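You operate a simulated robot arm through the tools that you are given. There is no shell and no other tool. Be economical: measure what you need, move in short steps, check, and stop when the job is done.

The job below is to be done with a simulated two-armed robot. You get a single attempt, and the scene is never put back.

JOB
Fetch the crusty jug from the cupboard; soak it clean with hot water.
Fine: no brush; tip the water into the basin; jug on the mat; door shut; tap off; no spills. Set down upright: jug.
Where things are to end (x, y in the base frame): jug within 6 cm of [12, -57].

It is judged by the outcome, as a careful person would: the job done as asked, and still so three seconds after it is handed in. It fails if anything else is knocked over, pushed out of place, dropped, spilled or broken.

ROBOT AND FRAMES
Two 7-joint arms with four-finger grippers on one trunk, on a base that drives. Base frame: it is fixed to the floor where the robot stands at the start and does not move with it; the origin is under the middle of the robot, x ahead of it, y to its left, z up; the surface under the hand at the start is at about z = 86. Lengths are in cm, angles in rad, forces in N, time in s.
The left shoulder is at the start at [4, 18.1, 130.4], the right one opposite. With the tool pointing down near the work surface each hand reaches from about 24 to 82 cm from the robot's upright axis, wherever it stands, measured 20 degrees to its own side. Places, roughly: basin [50, -40, 80]; blue sink tap [40, -60, 90]; brass tap [80, -40, 90]; middle of the basin [50, -40, 70]; right door [40, -20, 50]; rubber mat [0, -60, 90]; sink spout [70, -60, 120]. Payload 3.67 kg a hand.
The tool frame of a hand sits at the grasp point between the pads (the TCP): z along the fingers, y along the line on which they close. The tips reach 2.8 cm beyond it. Largest opening 11.2 cm; the body of the gripper starts 7.3 cm behind the TCP.
Orientation is that of the tool frame in the base frame, as a unit quaternion [x, y, z, w]. With the fingers straight down and closing along the base's y, the tool's x points along the base's -x, its y along +y and its z along -z.

CONTROLS
- The arms move only by the tool nudge_tool. It takes "left_deltas", "right_deltas" or both (then of equal length, played together; a hand with none holds still); each is a list that holds one entry, the list of rows, each a list of 7 numbers: the shift along the tool's x, y, z in cm, then the turn, a rotation vector about the tool's x, y, z in degrees, then the finger opening in cm, from 0 to 11.2. In form: [[[tx, ty, tz, rx, ry, rz, jaw], ...]]. A call has 1 to 20 rows; each row shifts and turns the commanded pose from where the row before left it, along the tool's axes as they then stand. A row lasts 0.2 s, in which the tool goes at most 5 cm and 0.15 rad; a call with a longer step from one row to the next is refused whole, and so is a gripper value outside its range. A pose out of reach is approached as far as the arm can. The call stops where the force on the tool passes 50 N (or 10 N more than at its start, if that is more) or the arm is blocked; 0.2 s more then pass. Each finger halts on what it meets, pressing with about 44 N; the grip force reading is that of the motor and also rises with nothing between the fingers. The clock runs only during rows and for 0.2 s after the last one: add rows that do not move to give the fingers time. It gives the time, the measured TCP pose, the force on the tool (base axes), the opening and the grip force at its end, in the units of the frame above (readings bear some noise), with the torque about the TCP (base axes, N m) and any sound that the robot's microphone picked up.
- Cameras (640 x 400 px; columns grow to the right, rows downward): "scene" is now at [8.47, -3.96, 150.64]; the picture's right is [-0.52, -0.86, 0.00], its down [-0.68, 0.41, -0.61] and it looks along [0.52, -0.32, -0.79] (base axes); focal length 214 px, centre (320, 200). "left" rides on the left gripper at [6, 1.8, -10.4] in its tool frame; the picture's right is [-0.29, 0.96, 0.00], its down [-0.80, -0.24, -0.55] and it looks along [-0.53, -0.16, 0.83] (tool axes); focal length 234 px, centre (320, 200). "right" rides on the right gripper at [6, -1.8, -10.4] in its tool frame; the picture's right is [0.29, 0.96, 0.00], its down [-0.80, 0.24, -0.55] and it looks along [-0.53, 0.16, 0.83] (tool axes); focal length 234 px, centre (320, 200). There is no depth. A picture from a camera that has moved, and an enlarged one, comes with that camera's place and axes in the base frame and with its lens.
- capture(camera): a new picture of that camera. No time passes.
- raise_lower(by): slides the trunk up (or, below 0, down) by that many cm; the arms and the scene camera ride with it, the base frame stays. It gives what a move gives, with no picture.
- base_move(legs): drives the robot by 1 to 6 legs, each [ahead, left, turn to the left] in cm, cm and rad, along the robot's own axes; the way and the turn of a leg run together, so that a leg with both is an arc; at most 150 cm and 3.142 rad a leg. The arms and the cameras ride along, it lands a little off, and it stops where it bumps. It gives what a move gives.
- turn_head(pan, tilt): turns the head with the scene camera to pan (to the left, within 1.501 rad either way) and tilt (down, from -0.506 to 1.204), counted from straight ahead of the robot. It gives what a move gives.
- inspect(camera, box): a new picture of the part [left, top, right, bottom] of that camera's present view, enlarged. No time passes.
- job_done(): hands the job in; it is judged then, once.

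Go step by step. Nothing tells you exact positions but the pictures and the camera data: compare them with the known pose of the tool, close in by small moves and look again before you grip or let go. The budget is 120 turns and 92 pictures, counting those below and the enlarged ones. Unless the task says otherwise, let go and move clear before handing in, and close with one line.

The tools are called after "Emit:" by a JSON object that holds its "name" and its "arguments". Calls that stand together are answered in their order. nudge_tool: Moves the arms, as the interface text tells. Its arguments: {"type":"object","properties":{"left_deltas":{"type":"array","items":{"type":"array","items":{"type":"array","items":{"type":"number"}}}},"right_deltas":{"type":"array","items":{"type":"array","items":{"type":"array","items":{"type":"number"}}}}},"required":[]} The other tools are called the same way: raise_lower (by) slides the trunk up or down; base_move (legs) drives the base; turn_head (pan, tilt) turns the head that bears the scene camera; capture (camera) takes a picture; inspect (camera, box) takes an enlarged picture of a part of a camera's view; job_done () hands the job in.

At the start:

```text
clock: 0.0
left_tcp_pos: [42.76, -3.22, 131.17]
left_tool_rot: [0.001, 1.0, -0.001, 0.0]
left_contact_force: [-0.9, 0.1, -1.2]
left_torque: [0.04, 0.0, 0.0]
left_finger_gap: 11.2
left_finger_force: 0.0
right_tcp_pos: [36.14, -48.86, 128.65]
right_tool_rot: [0.0, 1.0, -0.001, 0.0]
right_contact_force: [-0.5, -0.1, -1.1]
right_torque: [0.0, 0.03, 0.01]
right_finger_gap: 11.2
right_finger_force: 0.1
trunk travel left (down, up): [-42.5, 8.9]
robot x, y, heading: [0.07, -0.19, 0.0]
head pan, tilt: [-0.543, 0.911]
```

scene: 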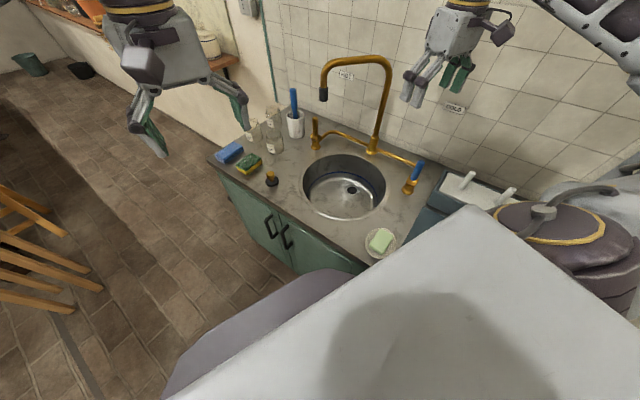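
right: 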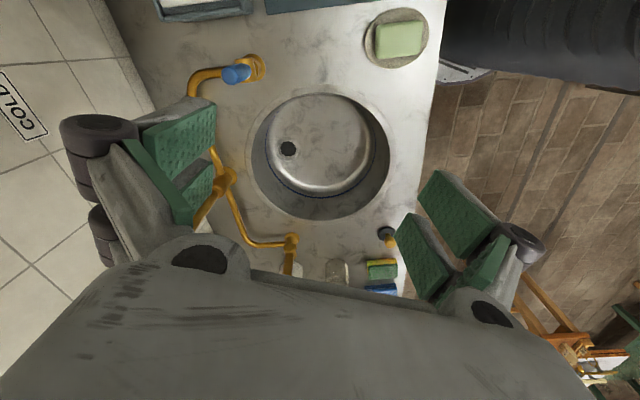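
left: 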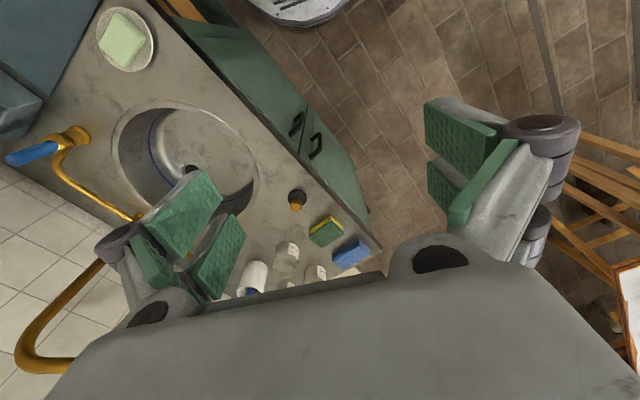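

The counter lies to my front-right, with two doors under the basin, a brass tap on the far side and a blue tap on the near side. I'll look closer at the labels and the rest of the scene.

Emit:
{"name": "inspect", "arguments": {"camera": "scene", "box": [200, 40, 500, 280]}}

Emit:
{"name": "turn_head", "arguments": {"pan": -1.3, "tilt": 0.8}}

Emit:
{"name": "capture", "arguments": {"camera": "scene"}}

```text
1.67 times, centred on (350, 160) of scene
camera zoom: at [8.47, -3.96, 150.64], right [-0.52, -0.86, 0.0], down [-0.68, 0.41, -0.61], along [0.52, -0.32, -0.79], focal length 358 px, centre (270, 267)
```

zoom: 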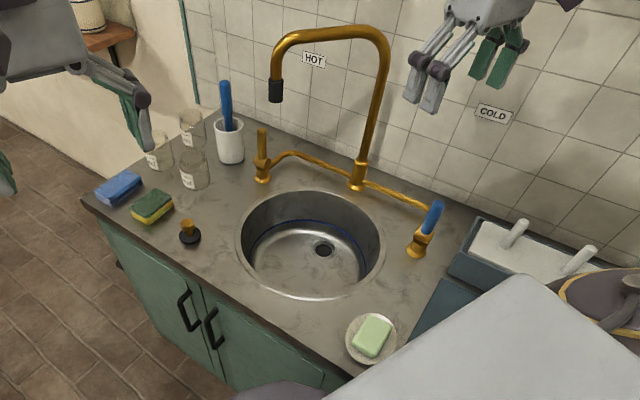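

```text
clock: 1.1
left_tcp_pos: [42.71, -3.26, 131.21]
left_tool_rot: [0.0, 1.0, 0.0, 0.0]
left_contact_force: [-0.2, -0.5, -0.4]
left_torque: [0.01, 0.0, -0.02]
left_finger_gap: 11.18
left_finger_force: 0.1
right_tcp_pos: [36.17, -48.87, 128.62]
right_tool_rot: [0.0, 1.0, -0.001, 0.0]
right_contact_force: [0.4, -0.3, -0.8]
right_torque: [-0.01, 0.0, 0.01]
right_finger_gap: 11.21
right_finger_force: 0.1
trunk travel left (down, up): [-42.5, 8.9]
robot x, y, heading: [0.11, 0.05, -0.003]
head pan, tilt: [-1.3, 0.799]
```

```text
87 pictures are left
camera scene: at [4.23, -7.86, 151.52], right [-0.96, -0.27, 0.0], down [-0.19, 0.69, -0.7], along [0.19, -0.67, -0.72], focal length 214 px, centre (320, 200)
```

scene: 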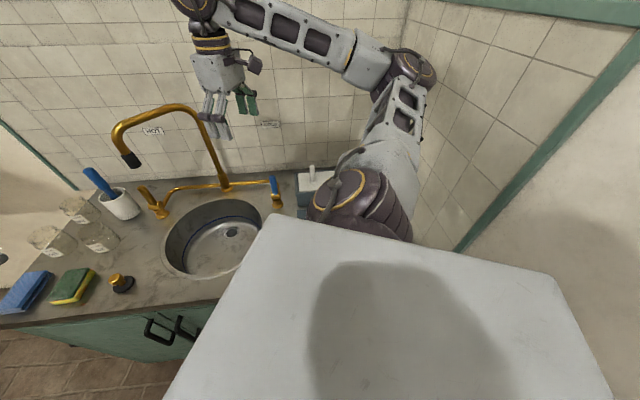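

The white block in view is my own torso, and the mat is hidden behind it. I'll check the free floor to my left before I drive to face the counter.

Emit:
{"name": "turn_head", "arguments": {"pan": 0.7, "tilt": 0.6}}

Emit:
{"name": "capture", "arguments": {"camera": "scene"}}

Emit:
{"name": "turn_head", "arguments": {"pan": 1.5, "tilt": 0.6}}

Emit:
{"name": "capture", "arguments": {"camera": "scene"}}

```text
clock: 3.0
left_tcp_pos: [42.73, -3.22, 131.25]
left_tool_rot: [0.0, 1.0, 0.001, 0.0]
left_contact_force: [0.0, 0.7, -0.2]
left_torque: [0.03, 0.01, -0.01]
left_finger_gap: 11.22
left_finger_force: 0.0
right_tcp_pos: [36.08, -48.84, 128.55]
right_tool_rot: [0.0, 1.0, 0.0, 0.0]
right_contact_force: [-0.2, -0.3, -0.5]
right_torque: [0.01, 0.02, -0.01]
right_finger_gap: 11.22
right_finger_force: 0.1
trunk travel left (down, up): [-42.5, 8.9]
robot x, y, heading: [0.1, 0.06, -0.0]
head pan, tilt: [0.7, 0.6]
```

```text
86 pictures are left
camera scene: at [8.83, 5.6, 153.2], right [0.64, -0.77, 0.0], down [-0.43, -0.36, -0.82], along [0.63, 0.53, -0.57], focal length 214 px, centre (320, 200)
```

scene: 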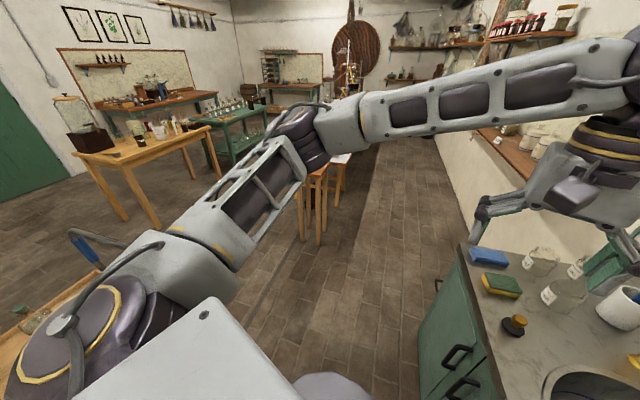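

```text
clock: 4.2
left_tcp_pos: [42.78, -3.21, 131.17]
left_tool_rot: [0.0, 1.0, 0.0, -0.001]
left_contact_force: [0.1, 0.4, 0.0]
left_torque: [-0.01, -0.01, 0.01]
left_finger_gap: 11.23
left_finger_force: 0.1
right_tcp_pos: [36.17, -48.88, 128.53]
right_tool_rot: [0.0, 1.0, 0.0, 0.001]
right_contact_force: [0.4, 0.6, 0.0]
right_torque: [0.0, -0.03, 0.02]
right_finger_gap: 11.19
right_finger_force: 0.1
trunk travel left (down, up): [-42.5, 8.9]
robot x, y, heading: [0.15, -0.14, 0.002]
head pan, tilt: [1.499, 0.6]
```

```text
85 pictures are left
camera scene: at [2.71, 8.73, 153.21], right [1.0, -0.07, 0.0], down [-0.04, -0.56, -0.83], along [0.06, 0.82, -0.56], focal length 214 px, centre (320, 200)
```

scene: 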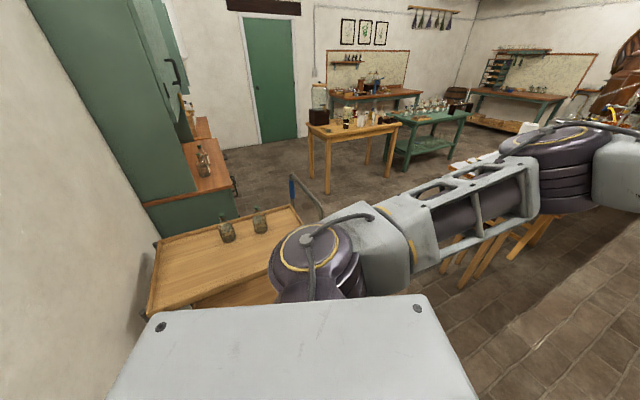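

The counter front runs along (0.92, 0.38), so to face it I need a heading of about -1.18. I'll go to about (40, 33), which is clear of the trolley on the left, then turn.

Emit:
{"name": "base_move", "arguments": {"legs": [[40, 33, 0], [0, 0, -1.18]]}}

Emit:
{"name": "turn_head", "arguments": {"pan": 0, "tilt": 0.8}}

Emit:
{"name": "capture", "arguments": {"camera": "scene"}}

```text
clock: 10.4
left_tcp_pos: [52.87, -8.32, 131.05]
left_tool_rot: [0.561, 0.828, 0.0, 0.0]
left_contact_force: [-0.3, 0.1, -0.7]
left_torque: [-0.01, 0.0, -0.04]
left_finger_gap: 11.19
left_finger_force: 0.0
right_tcp_pos: [8.11, -19.27, 128.59]
right_tool_rot: [0.561, 0.828, 0.0, -0.001]
right_contact_force: [0.5, -0.4, 0.8]
right_torque: [0.01, 0.02, 0.01]
right_finger_gap: 11.21
right_finger_force: 0.1
trunk travel left (down, up): [-42.5, 8.9]
robot x, y, heading: [39.88, 32.17, -1.186]
head pan, tilt: [1.499, 0.6]
```

```text
clock: 12.0
left_tcp_pos: [52.83, -8.3, 131.18]
left_tool_rot: [0.561, 0.828, 0.0, 0.0]
left_contact_force: [0.3, -0.5, 0.2]
left_torque: [-0.04, 0.0, 0.03]
left_finger_gap: 11.18
left_finger_force: 0.1
right_tcp_pos: [8.09, -19.07, 128.57]
right_tool_rot: [0.561, 0.828, 0.0, 0.0]
right_contact_force: [0.5, 0.7, 0.5]
right_torque: [0.0, -0.01, -0.05]
right_finger_gap: 11.2
right_finger_force: 0.1
trunk travel left (down, up): [-42.5, 8.9]
robot x, y, heading: [40.09, 32.4, -1.188]
head pan, tilt: [0.0, 0.799]
```

```text
84 pictures are left
camera scene: at [43.76, 23.09, 151.52], right [-0.93, -0.37, 0.0], down [-0.27, 0.67, -0.7], along [0.26, -0.65, -0.72], focal length 214 px, centre (320, 200)
```

scene: 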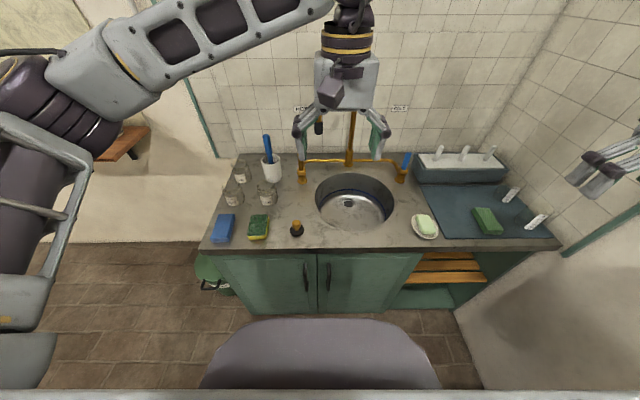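

I'm now facing the counter, about 50 cm from its edge, and the right door's hinge is on its right side. I'll back off a little for the door swing, lower the trunk and look at the handle and mat.

Emit:
{"name": "base_move", "arguments": {"legs": [[-15, 8, 0]]}}

Emit:
{"name": "raise_lower", "arguments": {"by": -28}}

Emit:
{"name": "turn_head", "arguments": {"pan": -0.2, "tilt": 0.55}}

Emit:
{"name": "capture", "arguments": {"camera": "scene"}}

```text
clock: 13.5
left_tcp_pos: [54.67, 7.91, 131.12]
left_tool_rot: [0.561, 0.827, 0.002, -0.001]
left_contact_force: [0.2, -0.5, -0.2]
left_torque: [-0.01, 0.03, 0.04]
left_finger_gap: 11.2
left_finger_force: 0.0
right_tcp_pos: [9.85, -2.72, 128.33]
right_tool_rot: [0.561, 0.828, 0.001, -0.001]
right_contact_force: [0.4, -0.2, 0.1]
right_torque: [0.05, -0.03, 0.03]
right_finger_gap: 11.21
right_finger_force: 0.1
trunk travel left (down, up): [-42.5, 8.9]
robot x, y, heading: [41.66, 48.95, -1.194]
head pan, tilt: [0.0, 0.799]
```

```text
clock: 16.3
left_tcp_pos: [54.72, 8.26, 103.07]
left_tool_rot: [0.561, 0.828, 0.0, -0.001]
left_contact_force: [-0.2, -0.3, 0.6]
left_torque: [0.02, 0.0, -0.02]
left_finger_gap: 11.2
left_finger_force: 0.0
right_tcp_pos: [9.78, -2.51, 100.54]
right_tool_rot: [0.561, 0.828, 0.0, 0.0]
right_contact_force: [0.1, -1.0, -0.5]
right_torque: [0.02, -0.01, 0.01]
right_finger_gap: 11.23
right_finger_force: 0.1
trunk travel left (down, up): [-14.5, 36.9]
robot x, y, heading: [42.07, 49.26, -1.19]
head pan, tilt: [0.0, 0.799]
```

```text
clock: 17.1
left_tcp_pos: [54.68, 8.29, 103.06]
left_tool_rot: [0.562, 0.827, 0.0, -0.001]
left_contact_force: [-0.3, 0.4, 1.0]
left_torque: [-0.02, -0.01, -0.02]
left_finger_gap: 11.22
left_finger_force: 0.0
right_tcp_pos: [9.93, -2.4, 100.55]
right_tool_rot: [0.561, 0.828, 0.0, 0.0]
right_contact_force: [-0.6, -0.2, -0.1]
right_torque: [0.01, 0.0, 0.03]
right_finger_gap: 11.17
right_finger_force: 0.1
trunk travel left (down, up): [-14.5, 36.9]
robot x, y, heading: [41.94, 48.81, -1.197]
head pan, tilt: [-0.201, 0.55]
```

```text
83 pictures are left
camera scene: at [44.2, 38.42, 125.67], right [-0.98, -0.18, 0.0], down [-0.09, 0.51, -0.85], along [0.15, -0.84, -0.52], focal length 214 px, centre (320, 200)
```

scene: 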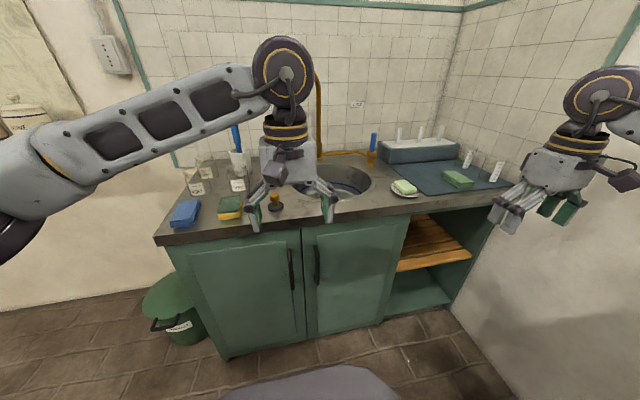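

I have a clear view of the doors. I'll zoom in on the handles and the mat area.

Emit:
{"name": "inspect", "arguments": {"camera": "scene", "box": [260, 210, 420, 310]}}

Emit:
{"name": "inspect", "arguments": {"camera": "scene", "box": [360, 110, 520, 210]}}

```text
4.00 times, centred on (340, 260) of scene
camera zoom: at [44.2, 38.42, 125.67], right [-0.98, -0.18, 0.0], down [-0.09, 0.51, -0.85], along [0.15, -0.84, -0.52], focal length 858 px, centre (240, -40)
```

zoom: 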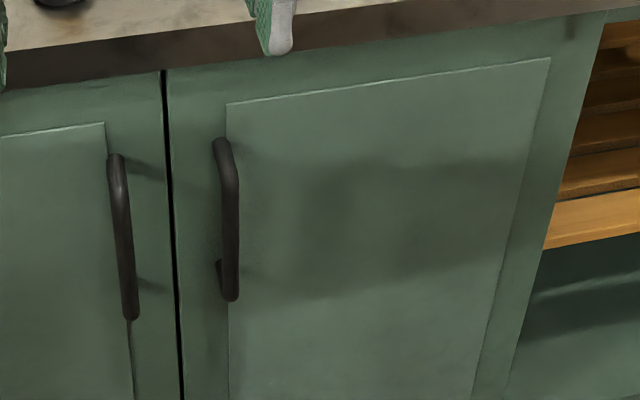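

```text
4.00 times, centred on (440, 160) of scene
camera zoom: at [44.2, 38.42, 125.67], right [-0.98, -0.18, 0.0], down [-0.09, 0.51, -0.85], along [0.15, -0.84, -0.52], focal length 858 px, centre (-160, 360)
```

zoom: 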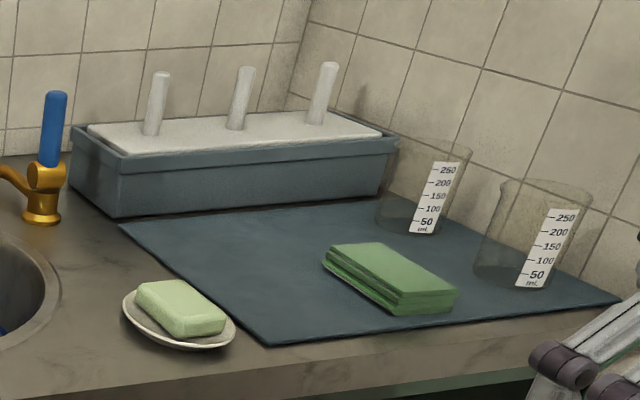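

The handle is a dark vertical bar near (54, -13), z 57–75. I'll move the left hand aside and pitch the right hand to point forward.

Emit:
{"name": "nudge_tool", "arguments": {"left_deltas": [[[0, 5, 0, 0, 0, 0, 11.2], [0, 5, 0, 0, 0, 0, 11.2], [0, 5, 0, 0, 0, 0, 11.2], [0, 5, 0, 0, 0, 0, 11.2], [0, 5, 0, 0, 0, 0, 11.2], [0, 0, 0, 0, 0, 0, 11.2], [0, 0, 0, 0, 0, 0, 11.2], [0, 0, 0, 0, 0, 0, 11.2], [0, 0, 0, 0, 0, 0, 11.2], [0, 0, 0, 0, 0, 0, 11.2], [0, 0, 0, 0, 0, 0, 11.2]]], "right_deltas": [[[0, 0, 0, 0, -8.5, 0, 5], [0, 0, 0, 0, -8.5, 0, 5], [0, 0, 0, 0, -8.5, 0, 5], [0, 0, 0, 0, -8.5, 0, 5], [0, 0, 0, 0, -8.5, 0, 5], [0, 0, 0, 0, -8.5, 0, 5], [0, 0, 0, 0, -8.5, 0, 5], [0, 0, 0, 0, -8.5, 0, 5], [0, 0, 0, 0, -8.5, 0, 5], [0, 0, 0, 0, -8.5, 0, 5], [0, 0, 0, 0, -5, 0, 5]]]}}

```text
clock: 19.5
left_tcp_pos: [78.03, 17.54, 103.19]
left_tool_rot: [0.561, 0.828, 0.0, 0.0]
left_contact_force: [-0.4, -0.2, -0.6]
left_torque: [-0.03, 0.01, 0.02]
left_finger_gap: 11.19
left_finger_force: 0.0
right_tcp_pos: [10.14, -8.48, 103.31]
right_tool_rot: [0.395, 0.586, -0.394, 0.588]
right_contact_force: [0.1, 0.4, 0.4]
right_torque: [0.01, -0.01, -0.04]
right_finger_gap: 5.01
right_finger_force: 0.1
right hand out of reach, approached as far as the arm can: row 7, 8, 9, 10
trunk travel left (down, up): [-14.5, 36.9]
robot x, y, heading: [41.92, 49.31, -1.194]
head pan, tilt: [-0.201, 0.55]
```

The right hand now points forward. Next I'll move it down and over to a spot in front of the handle.

Emit:
{"name": "nudge_tool", "arguments": {"right_deltas": [[[3.14, 3.4, 1.0, 0, 0, 0, 5], [3.14, 3.4, 1.0, 0, 0, 0, 5], [3.14, 3.4, 1.0, 0, 0, 0, 5], [3.14, 3.4, 1.0, 0, 0, 0, 5], [3.14, 3.4, 1.0, 0, 0, 0, 5], [3.14, 3.4, 1.0, 0, 0, 0, 5], [3.14, 3.4, 1.0, 0, 0, 0, 5], [3.14, 3.4, 1.0, 0, 0, 0, 5], [3.14, 3.4, 1.0, 0, 0, 0, 5], [3.14, 3.4, 1.0, 0, 0, 0, 5], [3.14, 3.4, 1.0, 0, 0, 0, 5]]]}}

Emit:
{"name": "capture", "arguments": {"camera": "right"}}

Emit:
{"name": "capture", "arguments": {"camera": "scene"}}

```text
clock: 21.9
left_tcp_pos: [77.88, 17.47, 103.27]
left_tool_rot: [0.561, 0.828, -0.001, -0.001]
left_contact_force: [0.5, -0.8, 0.1]
left_torque: [0.01, 0.0, 0.01]
left_finger_gap: 11.21
left_finger_force: 0.2
right_tcp_pos: [21.03, -10.76, 90.06]
right_tool_rot: [0.396, 0.587, -0.395, 0.586]
right_contact_force: [-1.5, 0.9, -0.6]
right_torque: [0.03, 0.0, 0.03]
right_finger_gap: 5.02
right_finger_force: 0.1
right hand out of reach, approached as far as the arm can: row 1, 2, 3, 4, 5, 6, 7, 8, 9, 10, 11
trunk travel left (down, up): [-14.5, 36.9]
robot x, y, heading: [41.95, 49.04, -1.194]
head pan, tilt: [-0.201, 0.55]
```

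```text
80 pictures are left
camera right: at [15.53, -1.79, 83.93], right [0.89, 0.36, -0.29], down [0.02, 0.6, 0.8], along [0.46, -0.71, 0.53], focal length 234 px, centre (320, 200)
```

right: 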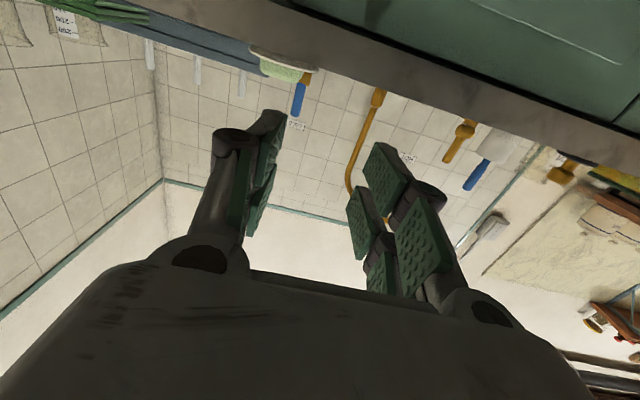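

```text
79 pictures are left
camera scene: at [44.2, 38.43, 125.68], right [-0.98, -0.18, 0.0], down [-0.09, 0.51, -0.85], along [0.15, -0.84, -0.52], focal length 214 px, centre (320, 200)
```

scene: 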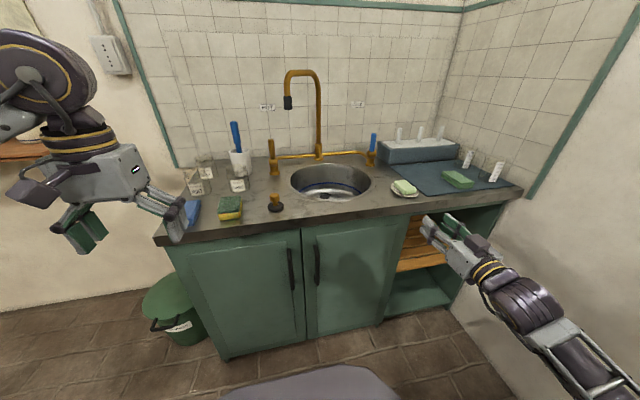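

The right arm is at its limit this close to the body with this wrist pose. I'll try extending forward a bit and see whether it gets there.

Emit:
{"name": "nudge_tool", "arguments": {"right_deltas": [[[0, 0, 4, 0, 0, 0, 5], [0, 0, 4, 0, 0, 0, 5], [0, 0, 0, 0, 0, 0, 5], [0, 0, 0, 0, 0, 0, 5], [0, 0, 0, 0, 0, 0, 5]]]}}

```text
clock: 23.1
left_tcp_pos: [77.85, 17.56, 103.34]
left_tool_rot: [0.562, 0.827, 0.0, 0.0]
left_contact_force: [0.9, -0.1, -0.1]
left_torque: [-0.02, -0.01, 0.03]
left_finger_gap: 11.21
left_finger_force: 0.1
right_tcp_pos: [20.22, -16.58, 92.31]
right_tool_rot: [0.396, 0.586, -0.395, 0.586]
right_contact_force: [-0.5, 0.1, 0.3]
right_torque: [0.01, -0.02, -0.02]
right_finger_gap: 4.99
right_finger_force: 0.1
right hand out of reach, approached as far as the arm can: row 1, 2
trunk travel left (down, up): [-14.5, 36.9]
robot x, y, heading: [41.66, 49.41, -1.195]
head pan, tilt: [-0.201, 0.55]
```

Emit:
{"name": "nudge_tool", "arguments": {"right_deltas": [[[0, 4, 0, 0, 0, 0, 5], [0, 4, 0, 0, 0, 0, 5], [0, 4, 0, 0, 0, 0, 5], [3, 3, 0, 0, 0, 0, 5], [3, 3, 0, 0, 0, 0, 5], [3, 3, 0, 0, 0, 0, 5], [4, 0, 0, 0, 0, 0, 5], [4, 0, 0, 0, 0, 0, 5]]]}}

```text
clock: 24.9
left_tcp_pos: [77.74, 17.58, 103.25]
left_tool_rot: [0.562, 0.827, 0.0, -0.001]
left_contact_force: [0.2, 0.0, 0.4]
left_torque: [0.01, 0.02, -0.03]
left_finger_gap: 11.2
left_finger_force: 0.1
right_tcp_pos: [18.21, -11.02, 85.11]
right_tool_rot: [0.395, 0.589, -0.392, 0.586]
right_contact_force: [0.7, -1.0, 0.8]
right_torque: [-0.01, -0.04, -0.01]
right_finger_gap: 5.01
right_finger_force: 0.1
right hand out of reach, approached as far as the arm can: row 1, 2, 3, 4, 5, 6, 7, 8
trunk travel left (down, up): [-14.5, 36.9]
robot x, y, heading: [41.79, 49.29, -1.193]
head pan, tilt: [-0.201, 0.55]
```

With the tool fully horizontal the wrist blocks. I'll pitch it to about 45° down, which still straddles the vertical bar, and try again.

Emit:
{"name": "nudge_tool", "arguments": {"right_deltas": [[[0, 0, -2, 0, 8.5, 0, 5], [0, 0, -2, 0, 8.5, 0, 5], [0, 0, 0, 0, 8.5, 0, 5], [0, 0, 0, 0, 8.5, 0, 5], [0, 0, 0, 0, 8.5, 0, 5], [0, 4, 0, 0, 0, 0, 5], [0, 4, 0, 0, 0, 0, 5], [0, 4, 0, 0, 0, 0, 5], [0, 4, 0, 0, 0, 0, 5], [0, 4, 0, 0, 0, 0, 5]]]}}

```text
clock: 27.1
left_tcp_pos: [77.98, 17.64, 103.12]
left_tool_rot: [0.561, 0.828, 0.001, -0.001]
left_contact_force: [0.4, 0.1, 0.5]
left_torque: [0.03, 0.01, -0.01]
left_finger_gap: 11.19
left_finger_force: 0.0
right_tcp_pos: [34.45, -7.5, 84.19]
right_tool_rot: [0.515, 0.758, -0.226, 0.331]
right_contact_force: [0.5, 0.1, -0.6]
right_torque: [-0.03, -0.01, -0.05]
right_finger_gap: 4.99
right_finger_force: 0.0
right hand out of reach, approached as far as the arm can: row 2, 6, 7, 8, 9, 10
trunk travel left (down, up): [-14.5, 36.9]
robot x, y, heading: [41.68, 49.23, -1.192]
head pan, tilt: [-0.201, 0.55]
```

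Better. Lowering the trunk further should help this pose and brings the hand to handle height.

Emit:
{"name": "raise_lower", "arguments": {"by": -14}}

Emit:
{"name": "nudge_tool", "arguments": {"right_deltas": [[[0, 4, 0, 0, 0, 0, 5], [0, 4, 0, 0, 0, 0, 5], [0, 4, 0, 0, 0, 0, 5], [0, 2, 0, 0, 0, 0, 5], [0, 2, 0, 0, 0, 0, 5]]]}}

Emit:
{"name": "capture", "arguments": {"camera": "right"}}

Emit:
{"name": "capture", "arguments": {"camera": "scene"}}

```text
clock: 28.8
left_tcp_pos: [77.86, 17.56, 89.18]
left_tool_rot: [0.561, 0.828, 0.0, 0.0]
left_contact_force: [0.2, -0.1, 0.1]
left_torque: [0.0, 0.04, 0.02]
left_finger_gap: 11.22
left_finger_force: 0.0
right_tcp_pos: [34.47, -7.43, 70.42]
right_tool_rot: [0.515, 0.758, -0.225, 0.332]
right_contact_force: [0.0, 0.1, 0.0]
right_torque: [0.0, 0.02, -0.03]
right_finger_gap: 5.02
right_finger_force: 0.1
trunk travel left (down, up): [-0.5, 50.9]
robot x, y, heading: [41.84, 49.27, -1.191]
head pan, tilt: [-0.201, 0.55]
```

```text
clock: 29.9
left_tcp_pos: [77.77, 17.51, 89.28]
left_tool_rot: [0.561, 0.828, 0.0, 0.0]
left_contact_force: [-0.1, -0.5, 0.0]
left_torque: [-0.01, 0.01, 0.0]
left_finger_gap: 11.2
left_finger_force: 0.1
right_tcp_pos: [49.22, -1.4, 70.35]
right_tool_rot: [0.514, 0.758, -0.226, 0.333]
right_contact_force: [0.5, -0.5, 0.2]
right_torque: [-0.04, 0.02, 0.01]
right_finger_gap: 5.01
right_finger_force: 0.2
trunk travel left (down, up): [-0.5, 50.9]
robot x, y, heading: [41.86, 49.23, -1.195]
head pan, tilt: [-0.201, 0.55]
```

```text
78 pictures are left
camera right: at [43.41, 8.83, 72.85], right [0.82, 0.53, -0.21], down [0.27, -0.03, 0.96], along [0.51, -0.84, -0.17], focal length 234 px, centre (320, 200)
```

right: 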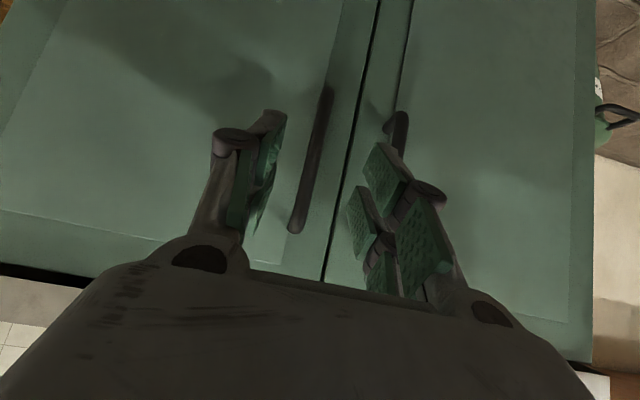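

```text
77 pictures are left
camera scene: at [44.25, 38.42, 111.72], right [-0.98, -0.18, 0.0], down [-0.09, 0.51, -0.85], along [0.15, -0.84, -0.52], focal length 214 px, centre (320, 200)
```

scene: 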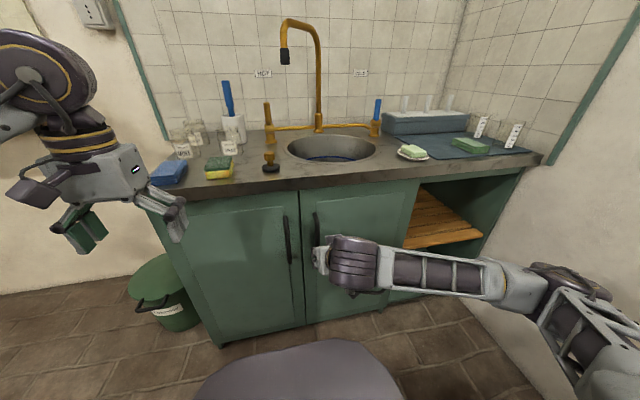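

The arm now reaches properly and the handle lies between the fingers. I'll advance onto it and close.

Emit:
{"name": "nudge_tool", "arguments": {"right_deltas": [[[-1.2, 0.12, 2.9, 0, 0, 0, 5], [-1.2, 0.12, 2.9, 0, 0, 0, 5], [-1.2, 0.12, 2.9, 0, 0, 0, 5], [-1.2, 0.12, 2.9, 0, 0, 0, 5], [0, 0, 0, 0, 0, 0, 5]]]}}

Emit:
{"name": "capture", "arguments": {"camera": "right"}}

```text
clock: 31.1
left_tcp_pos: [77.81, 17.54, 89.23]
left_tool_rot: [0.562, 0.827, 0.0, 0.0]
left_contact_force: [-0.3, -0.1, -0.6]
left_torque: [-0.02, -0.02, 0.03]
left_finger_gap: 11.19
left_finger_force: 0.0
right_tcp_pos: [54.08, -12.29, 65.95]
right_tool_rot: [0.513, 0.758, -0.226, 0.333]
right_contact_force: [0.2, -0.2, -0.4]
right_torque: [-0.02, 0.05, 0.0]
right_finger_gap: 4.99
right_finger_force: 0.1
trunk travel left (down, up): [-0.5, 50.9]
robot x, y, heading: [41.51, 49.44, -1.187]
head pan, tilt: [-0.201, 0.55]
```

```text
76 pictures are left
camera right: at [48.13, -2.08, 68.48], right [0.82, 0.54, -0.21], down [0.27, -0.03, 0.96], along [0.51, -0.84, -0.17], focal length 234 px, centre (320, 200)
```

right: 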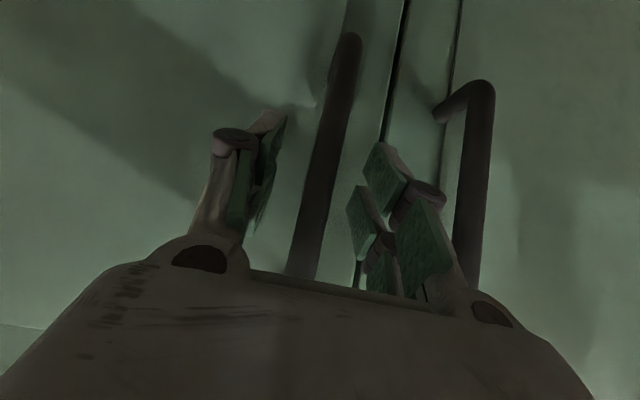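

The bar is between the fingers. I'll grip it and swing the door through the first 30° along its arc.

Emit:
{"name": "nudge_tool", "arguments": {"right_deltas": [[[0, 0, 0, 0, 0, 0, 0], [0, 0, 0, 0, 0, 0, 0], [0.4, -0.1, -0.43, -0.74, 0, -0.68, 0], [0.8, -0.2, -0.86, -1.47, 0, -1.35, 0], [1.97, -0.52, -2.145, -3.68, 0, -3.38, 0], [1.97, -0.52, -2.145, -3.68, 0, -3.38, 0], [1.97, -0.52, -2.145, -3.68, 0, -3.38, 0], [1.97, -0.52, -2.145, -3.68, 0, -3.38, 0]]]}}

Emit:
{"name": "capture", "arguments": {"camera": "scene"}}

```text
clock: 33.0
left_tcp_pos: [77.85, 17.59, 89.35]
left_tool_rot: [0.561, 0.828, 0.0, 0.0]
left_contact_force: [-0.5, -0.8, -0.5]
left_torque: [0.0, 0.02, 0.02]
left_finger_gap: 11.2
left_finger_force: 0.1
right_tcp_pos: [45.11, -1.95, 66.04]
right_tool_rot: [0.353, 0.845, -0.153, 0.371]
right_contact_force: [2.2, 5.0, -7.3]
right_torque: [0.35, 0.29, -0.23]
right_finger_gap: 1.56
right_finger_force: 45.4
trunk travel left (down, up): [-0.5, 50.9]
robot x, y, heading: [41.69, 49.07, -1.189]
head pan, tilt: [-0.201, 0.55]
```

```text
75 pictures are left
camera scene: at [44.19, 38.43, 111.72], right [-0.98, -0.18, 0.0], down [-0.09, 0.51, -0.85], along [0.15, -0.84, -0.52], focal length 214 px, centre (320, 200)
```

scene: 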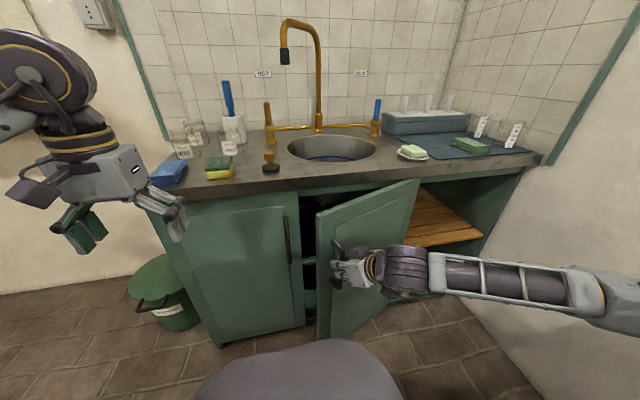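

Door is opening smoothly with low force. I'll continue along the arc.

Emit:
{"name": "nudge_tool", "arguments": {"right_deltas": [[[1.97, -0.52, -2.145, -3.68, 0, -3.38, 0], [1.97, -0.52, -2.145, -3.68, 0, -3.38, 0], [1.97, -0.52, -2.145, -3.68, 0, -3.38, 0], [1.97, -0.52, -2.145, -3.68, 0, -3.38, 0], [1.97, -0.52, -2.145, -3.68, 0, -3.38, 0], [1.97, -0.52, -2.145, -3.68, 0, -3.38, 0], [1.97, -0.52, -2.145, -3.68, 0, -3.38, 0], [1.97, -0.52, -2.145, -3.68, 0, -3.38, 0], [1.97, -0.52, -2.145, -3.68, 0, -3.38, 0], [1.97, -0.52, -2.145, -3.68, 0, -3.38, 0]]]}}

Emit:
{"name": "capture", "arguments": {"camera": "scene"}}

```text
clock: 33.6
left_tcp_pos: [77.85, 17.55, 89.36]
left_tool_rot: [0.561, 0.828, 0.0, 0.0]
left_contact_force: [-1.1, 0.5, -0.2]
left_torque: [0.04, -0.01, 0.05]
left_finger_gap: 11.2
left_finger_force: 0.1
right_tcp_pos: [42.05, 0.1, 66.0]
right_tool_rot: [0.272, 0.871, -0.113, 0.392]
right_contact_force: [5.8, 8.4, 9.6]
right_torque: [-0.28, 0.16, -0.13]
right_finger_gap: 1.61
right_finger_force: 45.1
right hand out of reach, approached as far as the arm can: row 1, 2, 3
trunk travel left (down, up): [-0.5, 50.9]
robot x, y, heading: [42.11, 49.25, -1.194]
head pan, tilt: [-0.201, 0.55]
stopped in row 3 (right hand): the force on the tool passed its limit at 58 N (the readings are from after the stop); the commanded pose is now the measured one
```

```text
74 pictures are left
camera scene: at [44.2, 38.49, 111.74], right [-0.98, -0.18, 0.0], down [-0.09, 0.51, -0.85], along [0.15, -0.84, -0.52], focal length 214 px, centre (320, 200)
```

scene: 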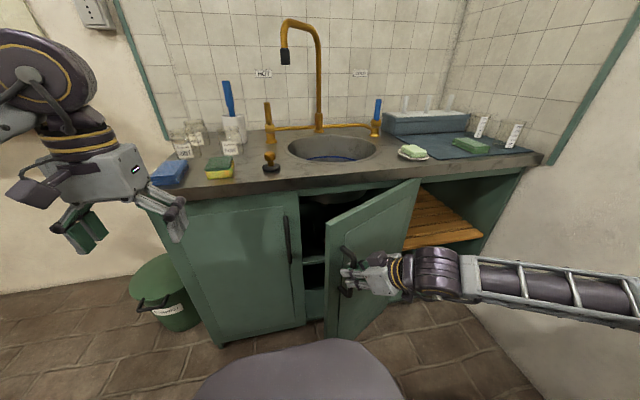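

The arm has hit its reach limit with the door about a third open. I'll let go, back the right hand off, and then push the door from inside with the left hand.

Emit:
{"name": "nudge_tool", "arguments": {"right_deltas": [[[0, 0, 0, 0, 0, 0, 5], [0, 0, 0, 0, 0, 0, 5], [0, 0, -3, 0, 0, 0, 5], [0, 0, -4, 0, 0, 0, 5], [0, 0, -4, 0, 0, 0, 5], [-1, -3, -3, 0, 0, 0, 5], [-1, -4, -2, 0, 0, 0, 5], [-1, -4, -2, 0, 0, 0, 5], [-2, -4, 0, 0, 0, 0, 5], [-2, -4, 0, 0, 0, 0, 5]]]}}

Emit:
{"name": "capture", "arguments": {"camera": "scene"}}

```text
clock: 34.6
left_tcp_pos: [78.11, 17.92, 89.34]
left_tool_rot: [0.56, 0.828, -0.001, 0.001]
left_contact_force: [-0.7, 0.3, 0.2]
left_torque: [0.02, -0.06, 0.02]
left_finger_gap: 11.2
left_finger_force: 0.0
right_tcp_pos: [39.65, -0.72, 68.51]
right_tool_rot: [0.27, 0.876, -0.103, 0.386]
right_contact_force: [5.7, 10.2, 3.3]
right_torque: [-0.17, 0.12, 0.13]
right_finger_gap: 5.6
right_finger_force: 5.7
right hand out of reach, approached as far as the arm can: row 3, 4
trunk travel left (down, up): [-0.5, 50.9]
robot x, y, heading: [41.99, 48.99, -1.187]
head pan, tilt: [-0.201, 0.55]
stopped in row 4 (right hand): the force on the tool passed its limit at 73 N (the readings are from after the stop); the commanded pose is now the measured one
```

```text
73 pictures are left
camera scene: at [44.28, 38.67, 111.75], right [-0.98, -0.18, 0.0], down [-0.09, 0.51, -0.85], along [0.15, -0.84, -0.52], focal length 214 px, centre (320, 200)
```

scene: 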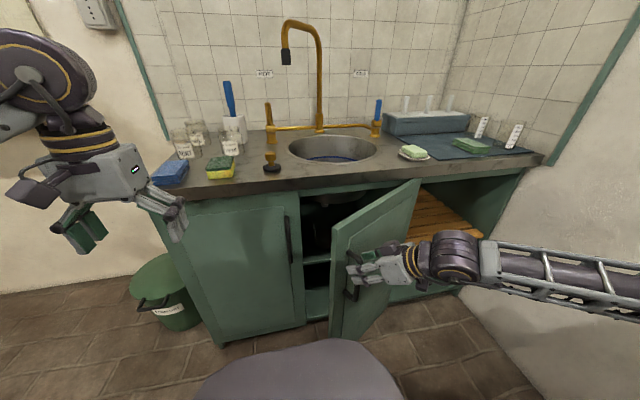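

Emit:
{"name": "capture", "arguments": {"camera": "right"}}

Emit:
{"name": "inspect", "arguments": {"camera": "scene", "box": [280, 160, 520, 310]}}

```text
72 pictures are left
camera right: at [28.9, 4.14, 71.0], right [0.37, 0.91, -0.18], down [0.23, 0.1, 0.97], along [0.9, -0.4, -0.17], focal length 234 px, centre (320, 200)
```

right: 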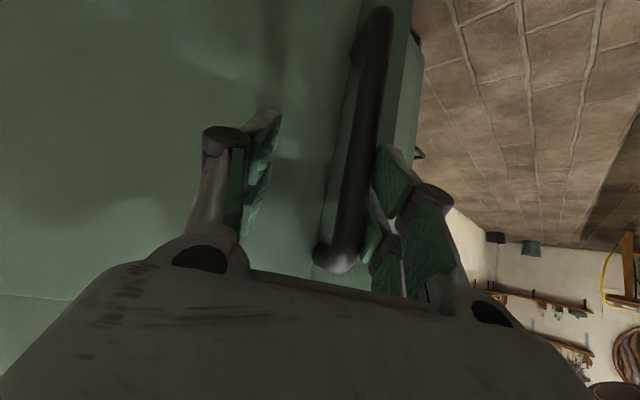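

```text
2.67 times, centred on (400, 235) of scene
camera zoom: at [44.28, 38.67, 111.75], right [-0.98, -0.18, 0.0], down [-0.09, 0.51, -0.85], along [0.15, -0.84, -0.52], focal length 572 px, centre (107, 107)
```

zoom: 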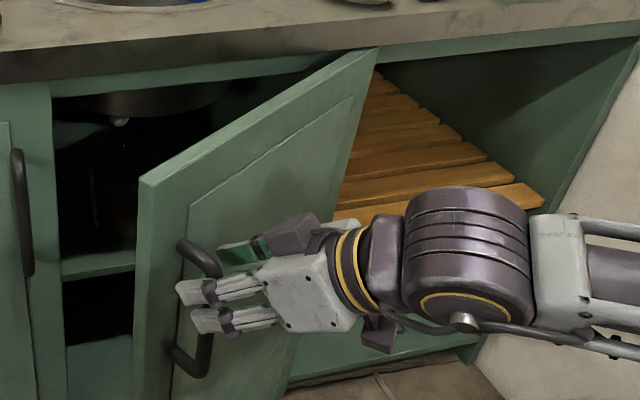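

The inner finger is resting on the bar's far side. I'll re-centre, then pitch the hand downward while withdrawing to get away from the wrist limit.

Emit:
{"name": "nudge_tool", "arguments": {"right_deltas": [[[0, 1.5, 0, 0, 0, 0, 6], [0, 0, -1.5, 0, 6, 0, 6], [-1, 0, -2, 0, 8, 0, 6], [-1, 0, -3, 0, 8, 0, 6], [-1, 0, -3, 0, 8, 0, 6]]]}}

Emit:
{"name": "inspect", "arguments": {"camera": "scene", "box": [280, 160, 520, 310]}}

```text
clock: 35.8
left_tcp_pos: [77.95, 17.69, 89.24]
left_tool_rot: [0.56, 0.828, 0.001, -0.001]
left_contact_force: [-0.5, 0.3, 0.1]
left_torque: [0.07, -0.01, -0.01]
left_finger_gap: 11.19
left_finger_force: 0.1
right_tcp_pos: [38.01, 0.3, 77.63]
right_tool_rot: [0.289, 0.946, -0.029, 0.145]
right_contact_force: [0.1, 0.9, -0.6]
right_torque: [-0.01, 0.0, 0.02]
right_finger_gap: 6.03
right_finger_force: 0.0
right hand out of reach, approached as far as the arm can: row 1
trunk travel left (down, up): [-0.5, 50.9]
robot x, y, heading: [41.66, 49.1, -1.188]
head pan, tilt: [-0.201, 0.55]
```

```text
2.67 times, centred on (400, 235) of scene
camera zoom: at [44.33, 38.49, 111.72], right [-0.98, -0.18, 0.0], down [-0.09, 0.51, -0.85], along [0.15, -0.84, -0.52], focal length 572 px, centre (107, 107)
```

zoom: 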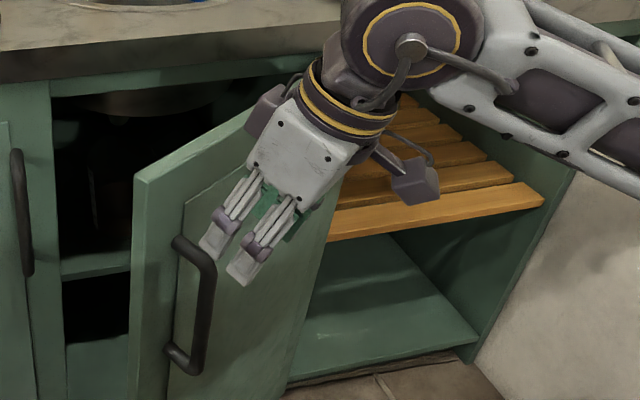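

The hand is free. I'll lift it over the door's top edge, come down inside the gap with closed fingers, then look before pushing.

Emit:
{"name": "nudge_tool", "arguments": {"right_deltas": [[[0, 0, -4.5, 0, 8.5, 0, 3], [0, 0, -4.5, 0, 8.5, 0, 0], [0, 0, -4.5, 0, 0, 0, 0], [-3.6, 0.53, 0, 0, 0, 0, 0], [-3.6, 0.53, 0, 0, 0, 0, 0], [-3.6, 0.53, 0, 0, 0, 0, 0]]]}}

Emit:
{"name": "capture", "arguments": {"camera": "scene"}}

```text
clock: 37.2
left_tcp_pos: [77.97, 17.68, 89.26]
left_tool_rot: [0.56, 0.829, -0.001, 0.001]
left_contact_force: [-0.4, -0.8, 0.1]
left_torque: [0.0, -0.01, -0.06]
left_finger_gap: 11.21
left_finger_force: 0.0
right_tcp_pos: [46.09, -3.67, 90.99]
right_tool_rot: [0.29, 0.957, 0.012, 0.002]
right_contact_force: [-0.1, 0.3, 0.5]
right_torque: [-0.04, 0.0, -0.01]
right_finger_gap: 0.0
right_finger_force: 35.5
trunk travel left (down, up): [-0.5, 50.9]
robot x, y, heading: [42.11, 49.19, -1.192]
head pan, tilt: [-0.201, 0.55]
```

```text
69 pictures are left
camera scene: at [44.36, 38.51, 111.72], right [-0.98, -0.18, 0.0], down [-0.09, 0.51, -0.85], along [0.15, -0.84, -0.52], focal length 214 px, centre (320, 200)
```

scene: 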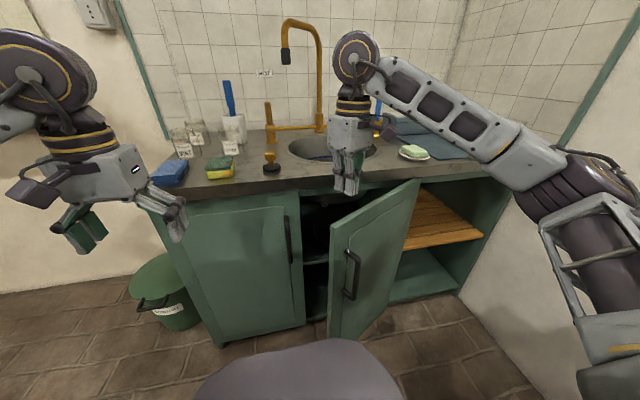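

Emit:
{"name": "nudge_tool", "arguments": {"right_deltas": [[[-3.65, 0.5, 0, 0, 0, 0, 0], [-3.65, 0.5, 0, 0, 0, 0, 0], [0, 0, 4.5, 0, 0, 0, 0], [0, 0, 4.5, 0, 0, 0, 0], [0, 0, 4.5, 0, 0, 0, 0], [0, 0, 4.5, 0, 0, 0, 0]]]}}

Emit:
{"name": "inspect", "arguments": {"camera": "scene", "box": [260, 100, 500, 250]}}

```text
clock: 38.6
left_tcp_pos: [78.05, 17.66, 89.33]
left_tool_rot: [0.56, 0.829, 0.0, -0.001]
left_contact_force: [1.0, 0.1, 0.1]
left_torque: [-0.01, 0.0, 0.02]
left_finger_gap: 11.22
left_finger_force: 0.1
right_tcp_pos: [53.08, -6.52, 72.84]
right_tool_rot: [0.289, 0.957, 0.013, 0.004]
right_contact_force: [0.3, 0.3, -0.8]
right_torque: [-0.01, 0.01, 0.03]
right_finger_gap: 0.0
right_finger_force: 36.0
trunk travel left (down, up): [-0.5, 50.9]
robot x, y, heading: [41.51, 48.86, -1.188]
head pan, tilt: [-0.201, 0.55]
```

```text
2.67 times, centred on (380, 175) of scene
camera zoom: at [44.28, 38.48, 111.72], right [-0.98, -0.18, 0.0], down [-0.09, 0.51, -0.85], along [0.15, -0.84, -0.52], focal length 572 px, centre (160, 267)
```

zoom: 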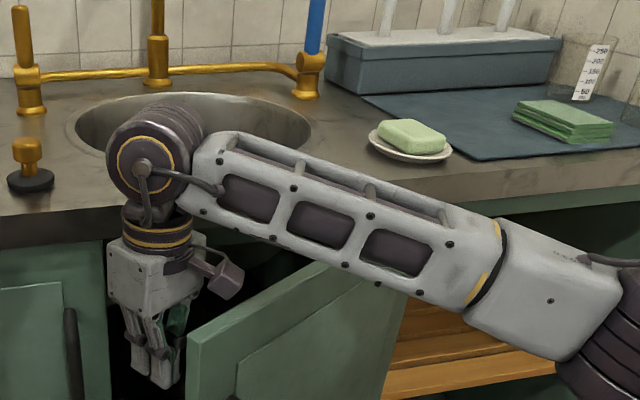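

My forearm is barely above the door top, so I'll raise the trunk and bring the hand back down. That way the forearm slopes from above.

Emit:
{"name": "raise_lower", "arguments": {"by": 20}}

Emit:
{"name": "nudge_tool", "arguments": {"right_deltas": [[[0, 0, 4.5, 0, 0, 0, 0], [0, 0, 4.5, 0, 0, 0, 0], [0, 0, 4.5, 0, 0, 0, 0], [0, 0, 4.5, 0, 0, 0, 0]]]}}

Emit:
{"name": "capture", "arguments": {"camera": "scene"}}

```text
clock: 40.8
left_tcp_pos: [78.05, 17.69, 109.24]
left_tool_rot: [0.559, 0.829, 0.0, 0.0]
left_contact_force: [-0.6, 0.0, -0.5]
left_torque: [0.01, 0.03, 0.0]
left_finger_gap: 11.18
left_finger_force: 0.2
right_tcp_pos: [52.86, -6.49, 92.72]
right_tool_rot: [0.29, 0.957, 0.013, 0.004]
right_contact_force: [-0.3, 0.5, 0.6]
right_torque: [0.01, 0.03, 0.0]
right_finger_gap: 0.02
right_finger_force: 35.8
trunk travel left (down, up): [-20.5, 30.9]
robot x, y, heading: [41.94, 49.12, -1.191]
head pan, tilt: [-0.201, 0.55]
```

```text
clock: 41.8
left_tcp_pos: [77.95, 17.73, 109.24]
left_tool_rot: [0.56, 0.828, 0.001, 0.0]
left_contact_force: [0.8, -0.5, 0.8]
left_torque: [0.04, 0.01, -0.01]
left_finger_gap: 11.18
left_finger_force: 0.0
right_tcp_pos: [53.27, -6.11, 74.86]
right_tool_rot: [0.29, 0.957, 0.013, 0.004]
right_contact_force: [0.2, 0.5, -0.6]
right_torque: [-0.01, 0.0, 0.0]
right_finger_gap: 0.03
right_finger_force: 35.2
trunk travel left (down, up): [-20.5, 30.9]
robot x, y, heading: [41.85, 49.39, -1.194]
head pan, tilt: [-0.201, 0.55]
```

```text
67 pictures are left
camera scene: at [44.3, 38.46, 131.71], right [-0.98, -0.18, 0.0], down [-0.09, 0.51, -0.85], along [0.15, -0.84, -0.52], focal length 214 px, centre (320, 200)
```

scene: 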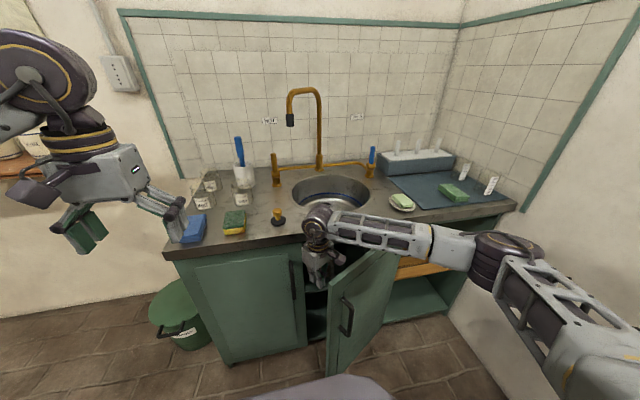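

Emit:
{"name": "nudge_tool", "arguments": {"right_deltas": [[[3.63, -0.33, 0, 0, 0, 0, 0], [3.63, -0.33, 0, 0, 0, 0, 0], [3.63, -0.33, 0, 0, 0, 0, 0], [3.7, -0.67, 0, 0, 0, 0, 0], [3.7, -0.67, 0, 0, 0, 0, 0], [3.7, -0.67, 0, 0, 0, 0, 0], [3.33, -1.97, 0, 0, 0, 0, 0], [3.33, -1.97, 0, 0, 0, 0, 0], [3.33, -1.97, 0, 0, 0, 0, 0]]]}}

Emit:
{"name": "capture", "arguments": {"camera": "scene"}}

```text
clock: 43.8
left_tcp_pos: [78.02, 17.81, 109.23]
left_tool_rot: [0.56, 0.829, -0.001, 0.0]
left_contact_force: [0.1, 0.1, -0.8]
left_torque: [-0.04, -0.04, -0.02]
left_finger_gap: 11.19
left_finger_force: 0.1
right_tcp_pos: [21.7, 4.36, 74.65]
right_tool_rot: [0.289, 0.957, 0.013, 0.004]
right_contact_force: [-0.2, -0.1, -0.1]
right_torque: [-0.02, 0.0, 0.0]
right_finger_gap: 0.0
right_finger_force: 35.7
trunk travel left (down, up): [-20.5, 30.9]
robot x, y, heading: [41.7, 49.08, -1.186]
head pan, tilt: [-0.201, 0.55]
```

```text
66 pictures are left
camera scene: at [44.23, 38.6, 131.73], right [-0.98, -0.18, 0.0], down [-0.09, 0.51, -0.85], along [0.15, -0.84, -0.52], focal length 214 px, centre (320, 200)
```

scene: 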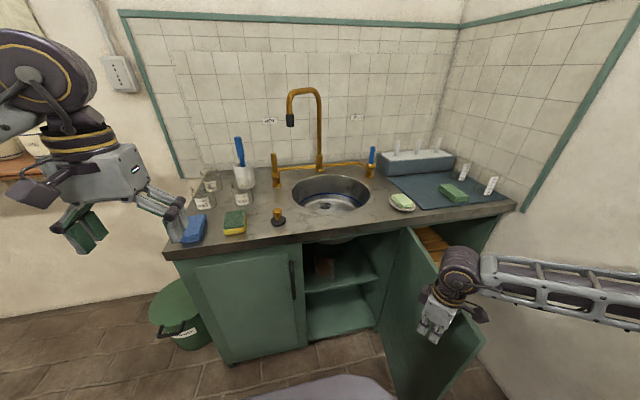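

The door is open and something stands on the cupboard's upper shelf. I'll zoom in on it.

Emit:
{"name": "inspect", "arguments": {"camera": "scene", "box": [280, 215, 440, 315]}}

Emit:
{"name": "raise_lower", "arguments": {"by": -20}}

Emit:
{"name": "inspect", "arguments": {"camera": "scene", "box": [270, 170, 430, 270]}}

```text
4.00 times, centred on (360, 265) of scene
camera zoom: at [44.23, 38.6, 131.73], right [-0.98, -0.18, 0.0], down [-0.09, 0.51, -0.85], along [0.15, -0.84, -0.52], focal length 858 px, centre (160, -60)
```

zoom: 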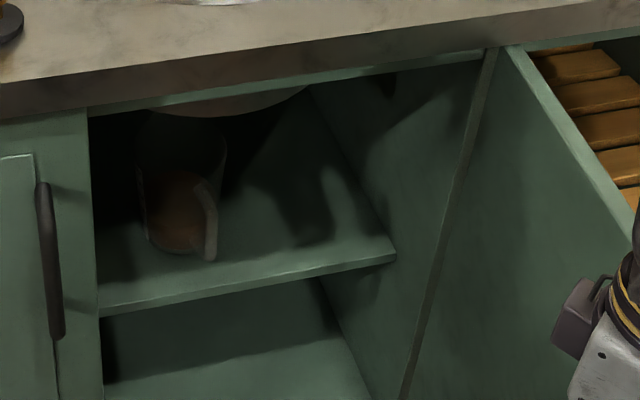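

```text
clock: 45.9
left_tcp_pos: [78.01, 17.78, 89.34]
left_tool_rot: [0.559, 0.829, 0.0, 0.0]
left_contact_force: [-0.3, 0.2, 0.9]
left_torque: [-0.05, 0.0, -0.01]
left_finger_gap: 11.18
left_finger_force: 0.0
right_tcp_pos: [21.83, 4.4, 54.76]
right_tool_rot: [0.289, 0.957, 0.013, 0.004]
right_contact_force: [0.1, 0.1, 0.1]
right_torque: [-0.01, 0.04, 0.02]
right_finger_gap: 0.0
right_finger_force: 35.5
trunk travel left (down, up): [-0.5, 50.9]
robot x, y, heading: [41.92, 49.31, -1.186]
head pan, tilt: [-0.201, 0.55]
```

```text
4.00 times, centred on (350, 220) of scene
camera zoom: at [44.25, 38.51, 111.72], right [-0.98, -0.18, 0.0], down [-0.09, 0.51, -0.85], along [0.15, -0.84, -0.52], focal length 858 px, centre (200, 120)
```

zoom: 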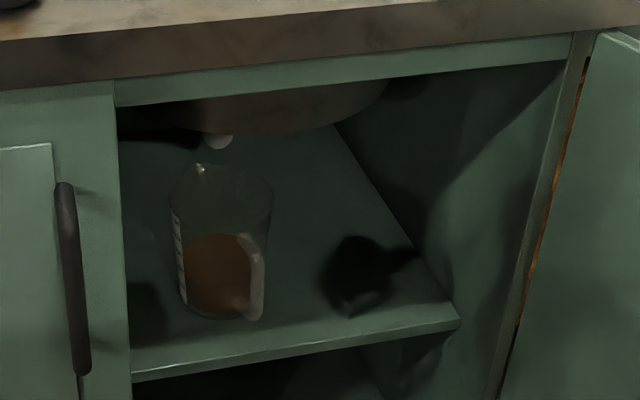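

The jug is glass with a brown crust. It stands on a shelf at z≈44, near (55, -32), about 17 cm tall, with its handle toward me and to the right. I'll check the arm and door before swinging the door wider.

Emit:
{"name": "turn_head", "arguments": {"pan": -0.5, "tilt": 0.8}}

Emit:
{"name": "capture", "arguments": {"camera": "scene"}}

```text
clock: 46.7
left_tcp_pos: [78.05, 17.81, 89.19]
left_tool_rot: [0.56, 0.829, 0.001, 0.0]
left_contact_force: [0.0, -0.2, 0.8]
left_torque: [0.01, 0.01, 0.02]
left_finger_gap: 11.19
left_finger_force: 0.0
right_tcp_pos: [21.8, 4.22, 54.7]
right_tool_rot: [0.289, 0.957, 0.013, 0.004]
right_contact_force: [0.8, 0.5, -0.2]
right_torque: [0.0, -0.03, 0.01]
right_finger_gap: 0.0
right_finger_force: 35.9
trunk travel left (down, up): [-0.5, 50.9]
robot x, y, heading: [41.77, 49.17, -1.187]
head pan, tilt: [-0.499, 0.799]
```

```text
63 pictures are left
camera scene: at [41.72, 39.34, 109.59], right [-0.99, 0.12, 0.0], down [0.08, 0.71, -0.7], along [-0.08, -0.69, -0.72], focal length 214 px, centre (320, 200)
```

scene: 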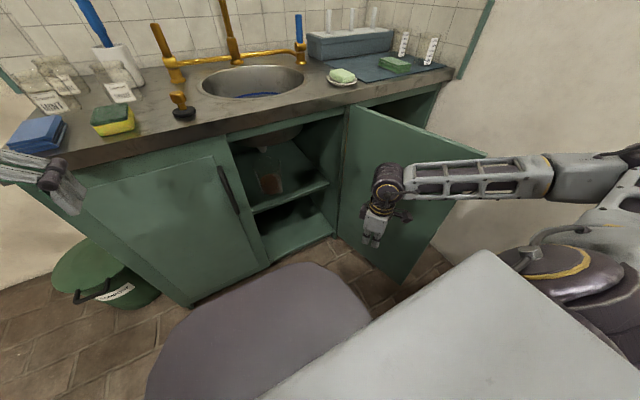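

The hand is inside the door and the forearm is clear. I'll push the door wider, past 90°.

Emit:
{"name": "nudge_tool", "arguments": {"right_deltas": [[[1.82, -2.64, 0, 0, 0, 0, 0], [1.82, -2.64, 0, 0, 0, 0, 0], [1.82, -2.64, 0, 0, 0, 0, 0], [1.82, -2.64, 0, 0, 0, 0, 0], [1.82, -2.64, 0, 0, 0, 0, 0]]]}}

Emit:
{"name": "capture", "arguments": {"camera": "scene"}}

```text
clock: 47.9
left_tcp_pos: [78.05, 17.8, 89.25]
left_tool_rot: [0.56, 0.828, 0.0, 0.0]
left_contact_force: [0.6, 0.0, -0.6]
left_torque: [-0.04, 0.01, -0.05]
left_finger_gap: 11.21
left_finger_force: 0.1
right_tcp_pos: [18.92, 2.78, 53.55]
right_tool_rot: [0.29, 0.957, 0.012, 0.004]
right_contact_force: [-0.3, 0.1, 0.4]
right_torque: [-0.01, -0.01, -0.01]
right_finger_gap: 0.02
right_finger_force: 36.1
right hand out of reach, approached as far as the arm can: row 2, 3, 4, 5
trunk travel left (down, up): [-0.5, 50.9]
robot x, y, heading: [42.15, 49.29, -1.189]
head pan, tilt: [-0.499, 0.799]
```

```text
62 pictures are left
camera scene: at [41.75, 39.39, 109.59], right [-0.99, 0.12, 0.0], down [0.08, 0.71, -0.7], along [-0.08, -0.69, -0.72], focal length 214 px, centre (320, 200)
```

scene: 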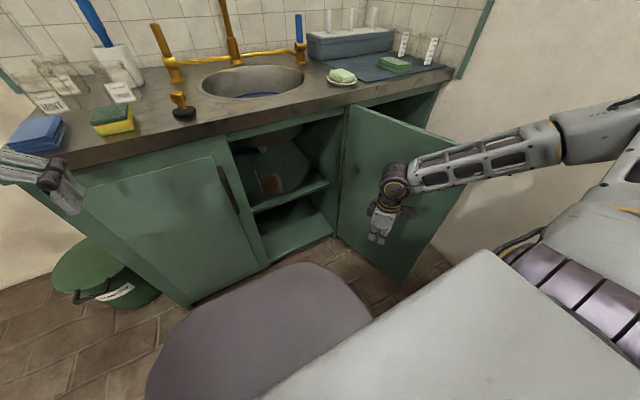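

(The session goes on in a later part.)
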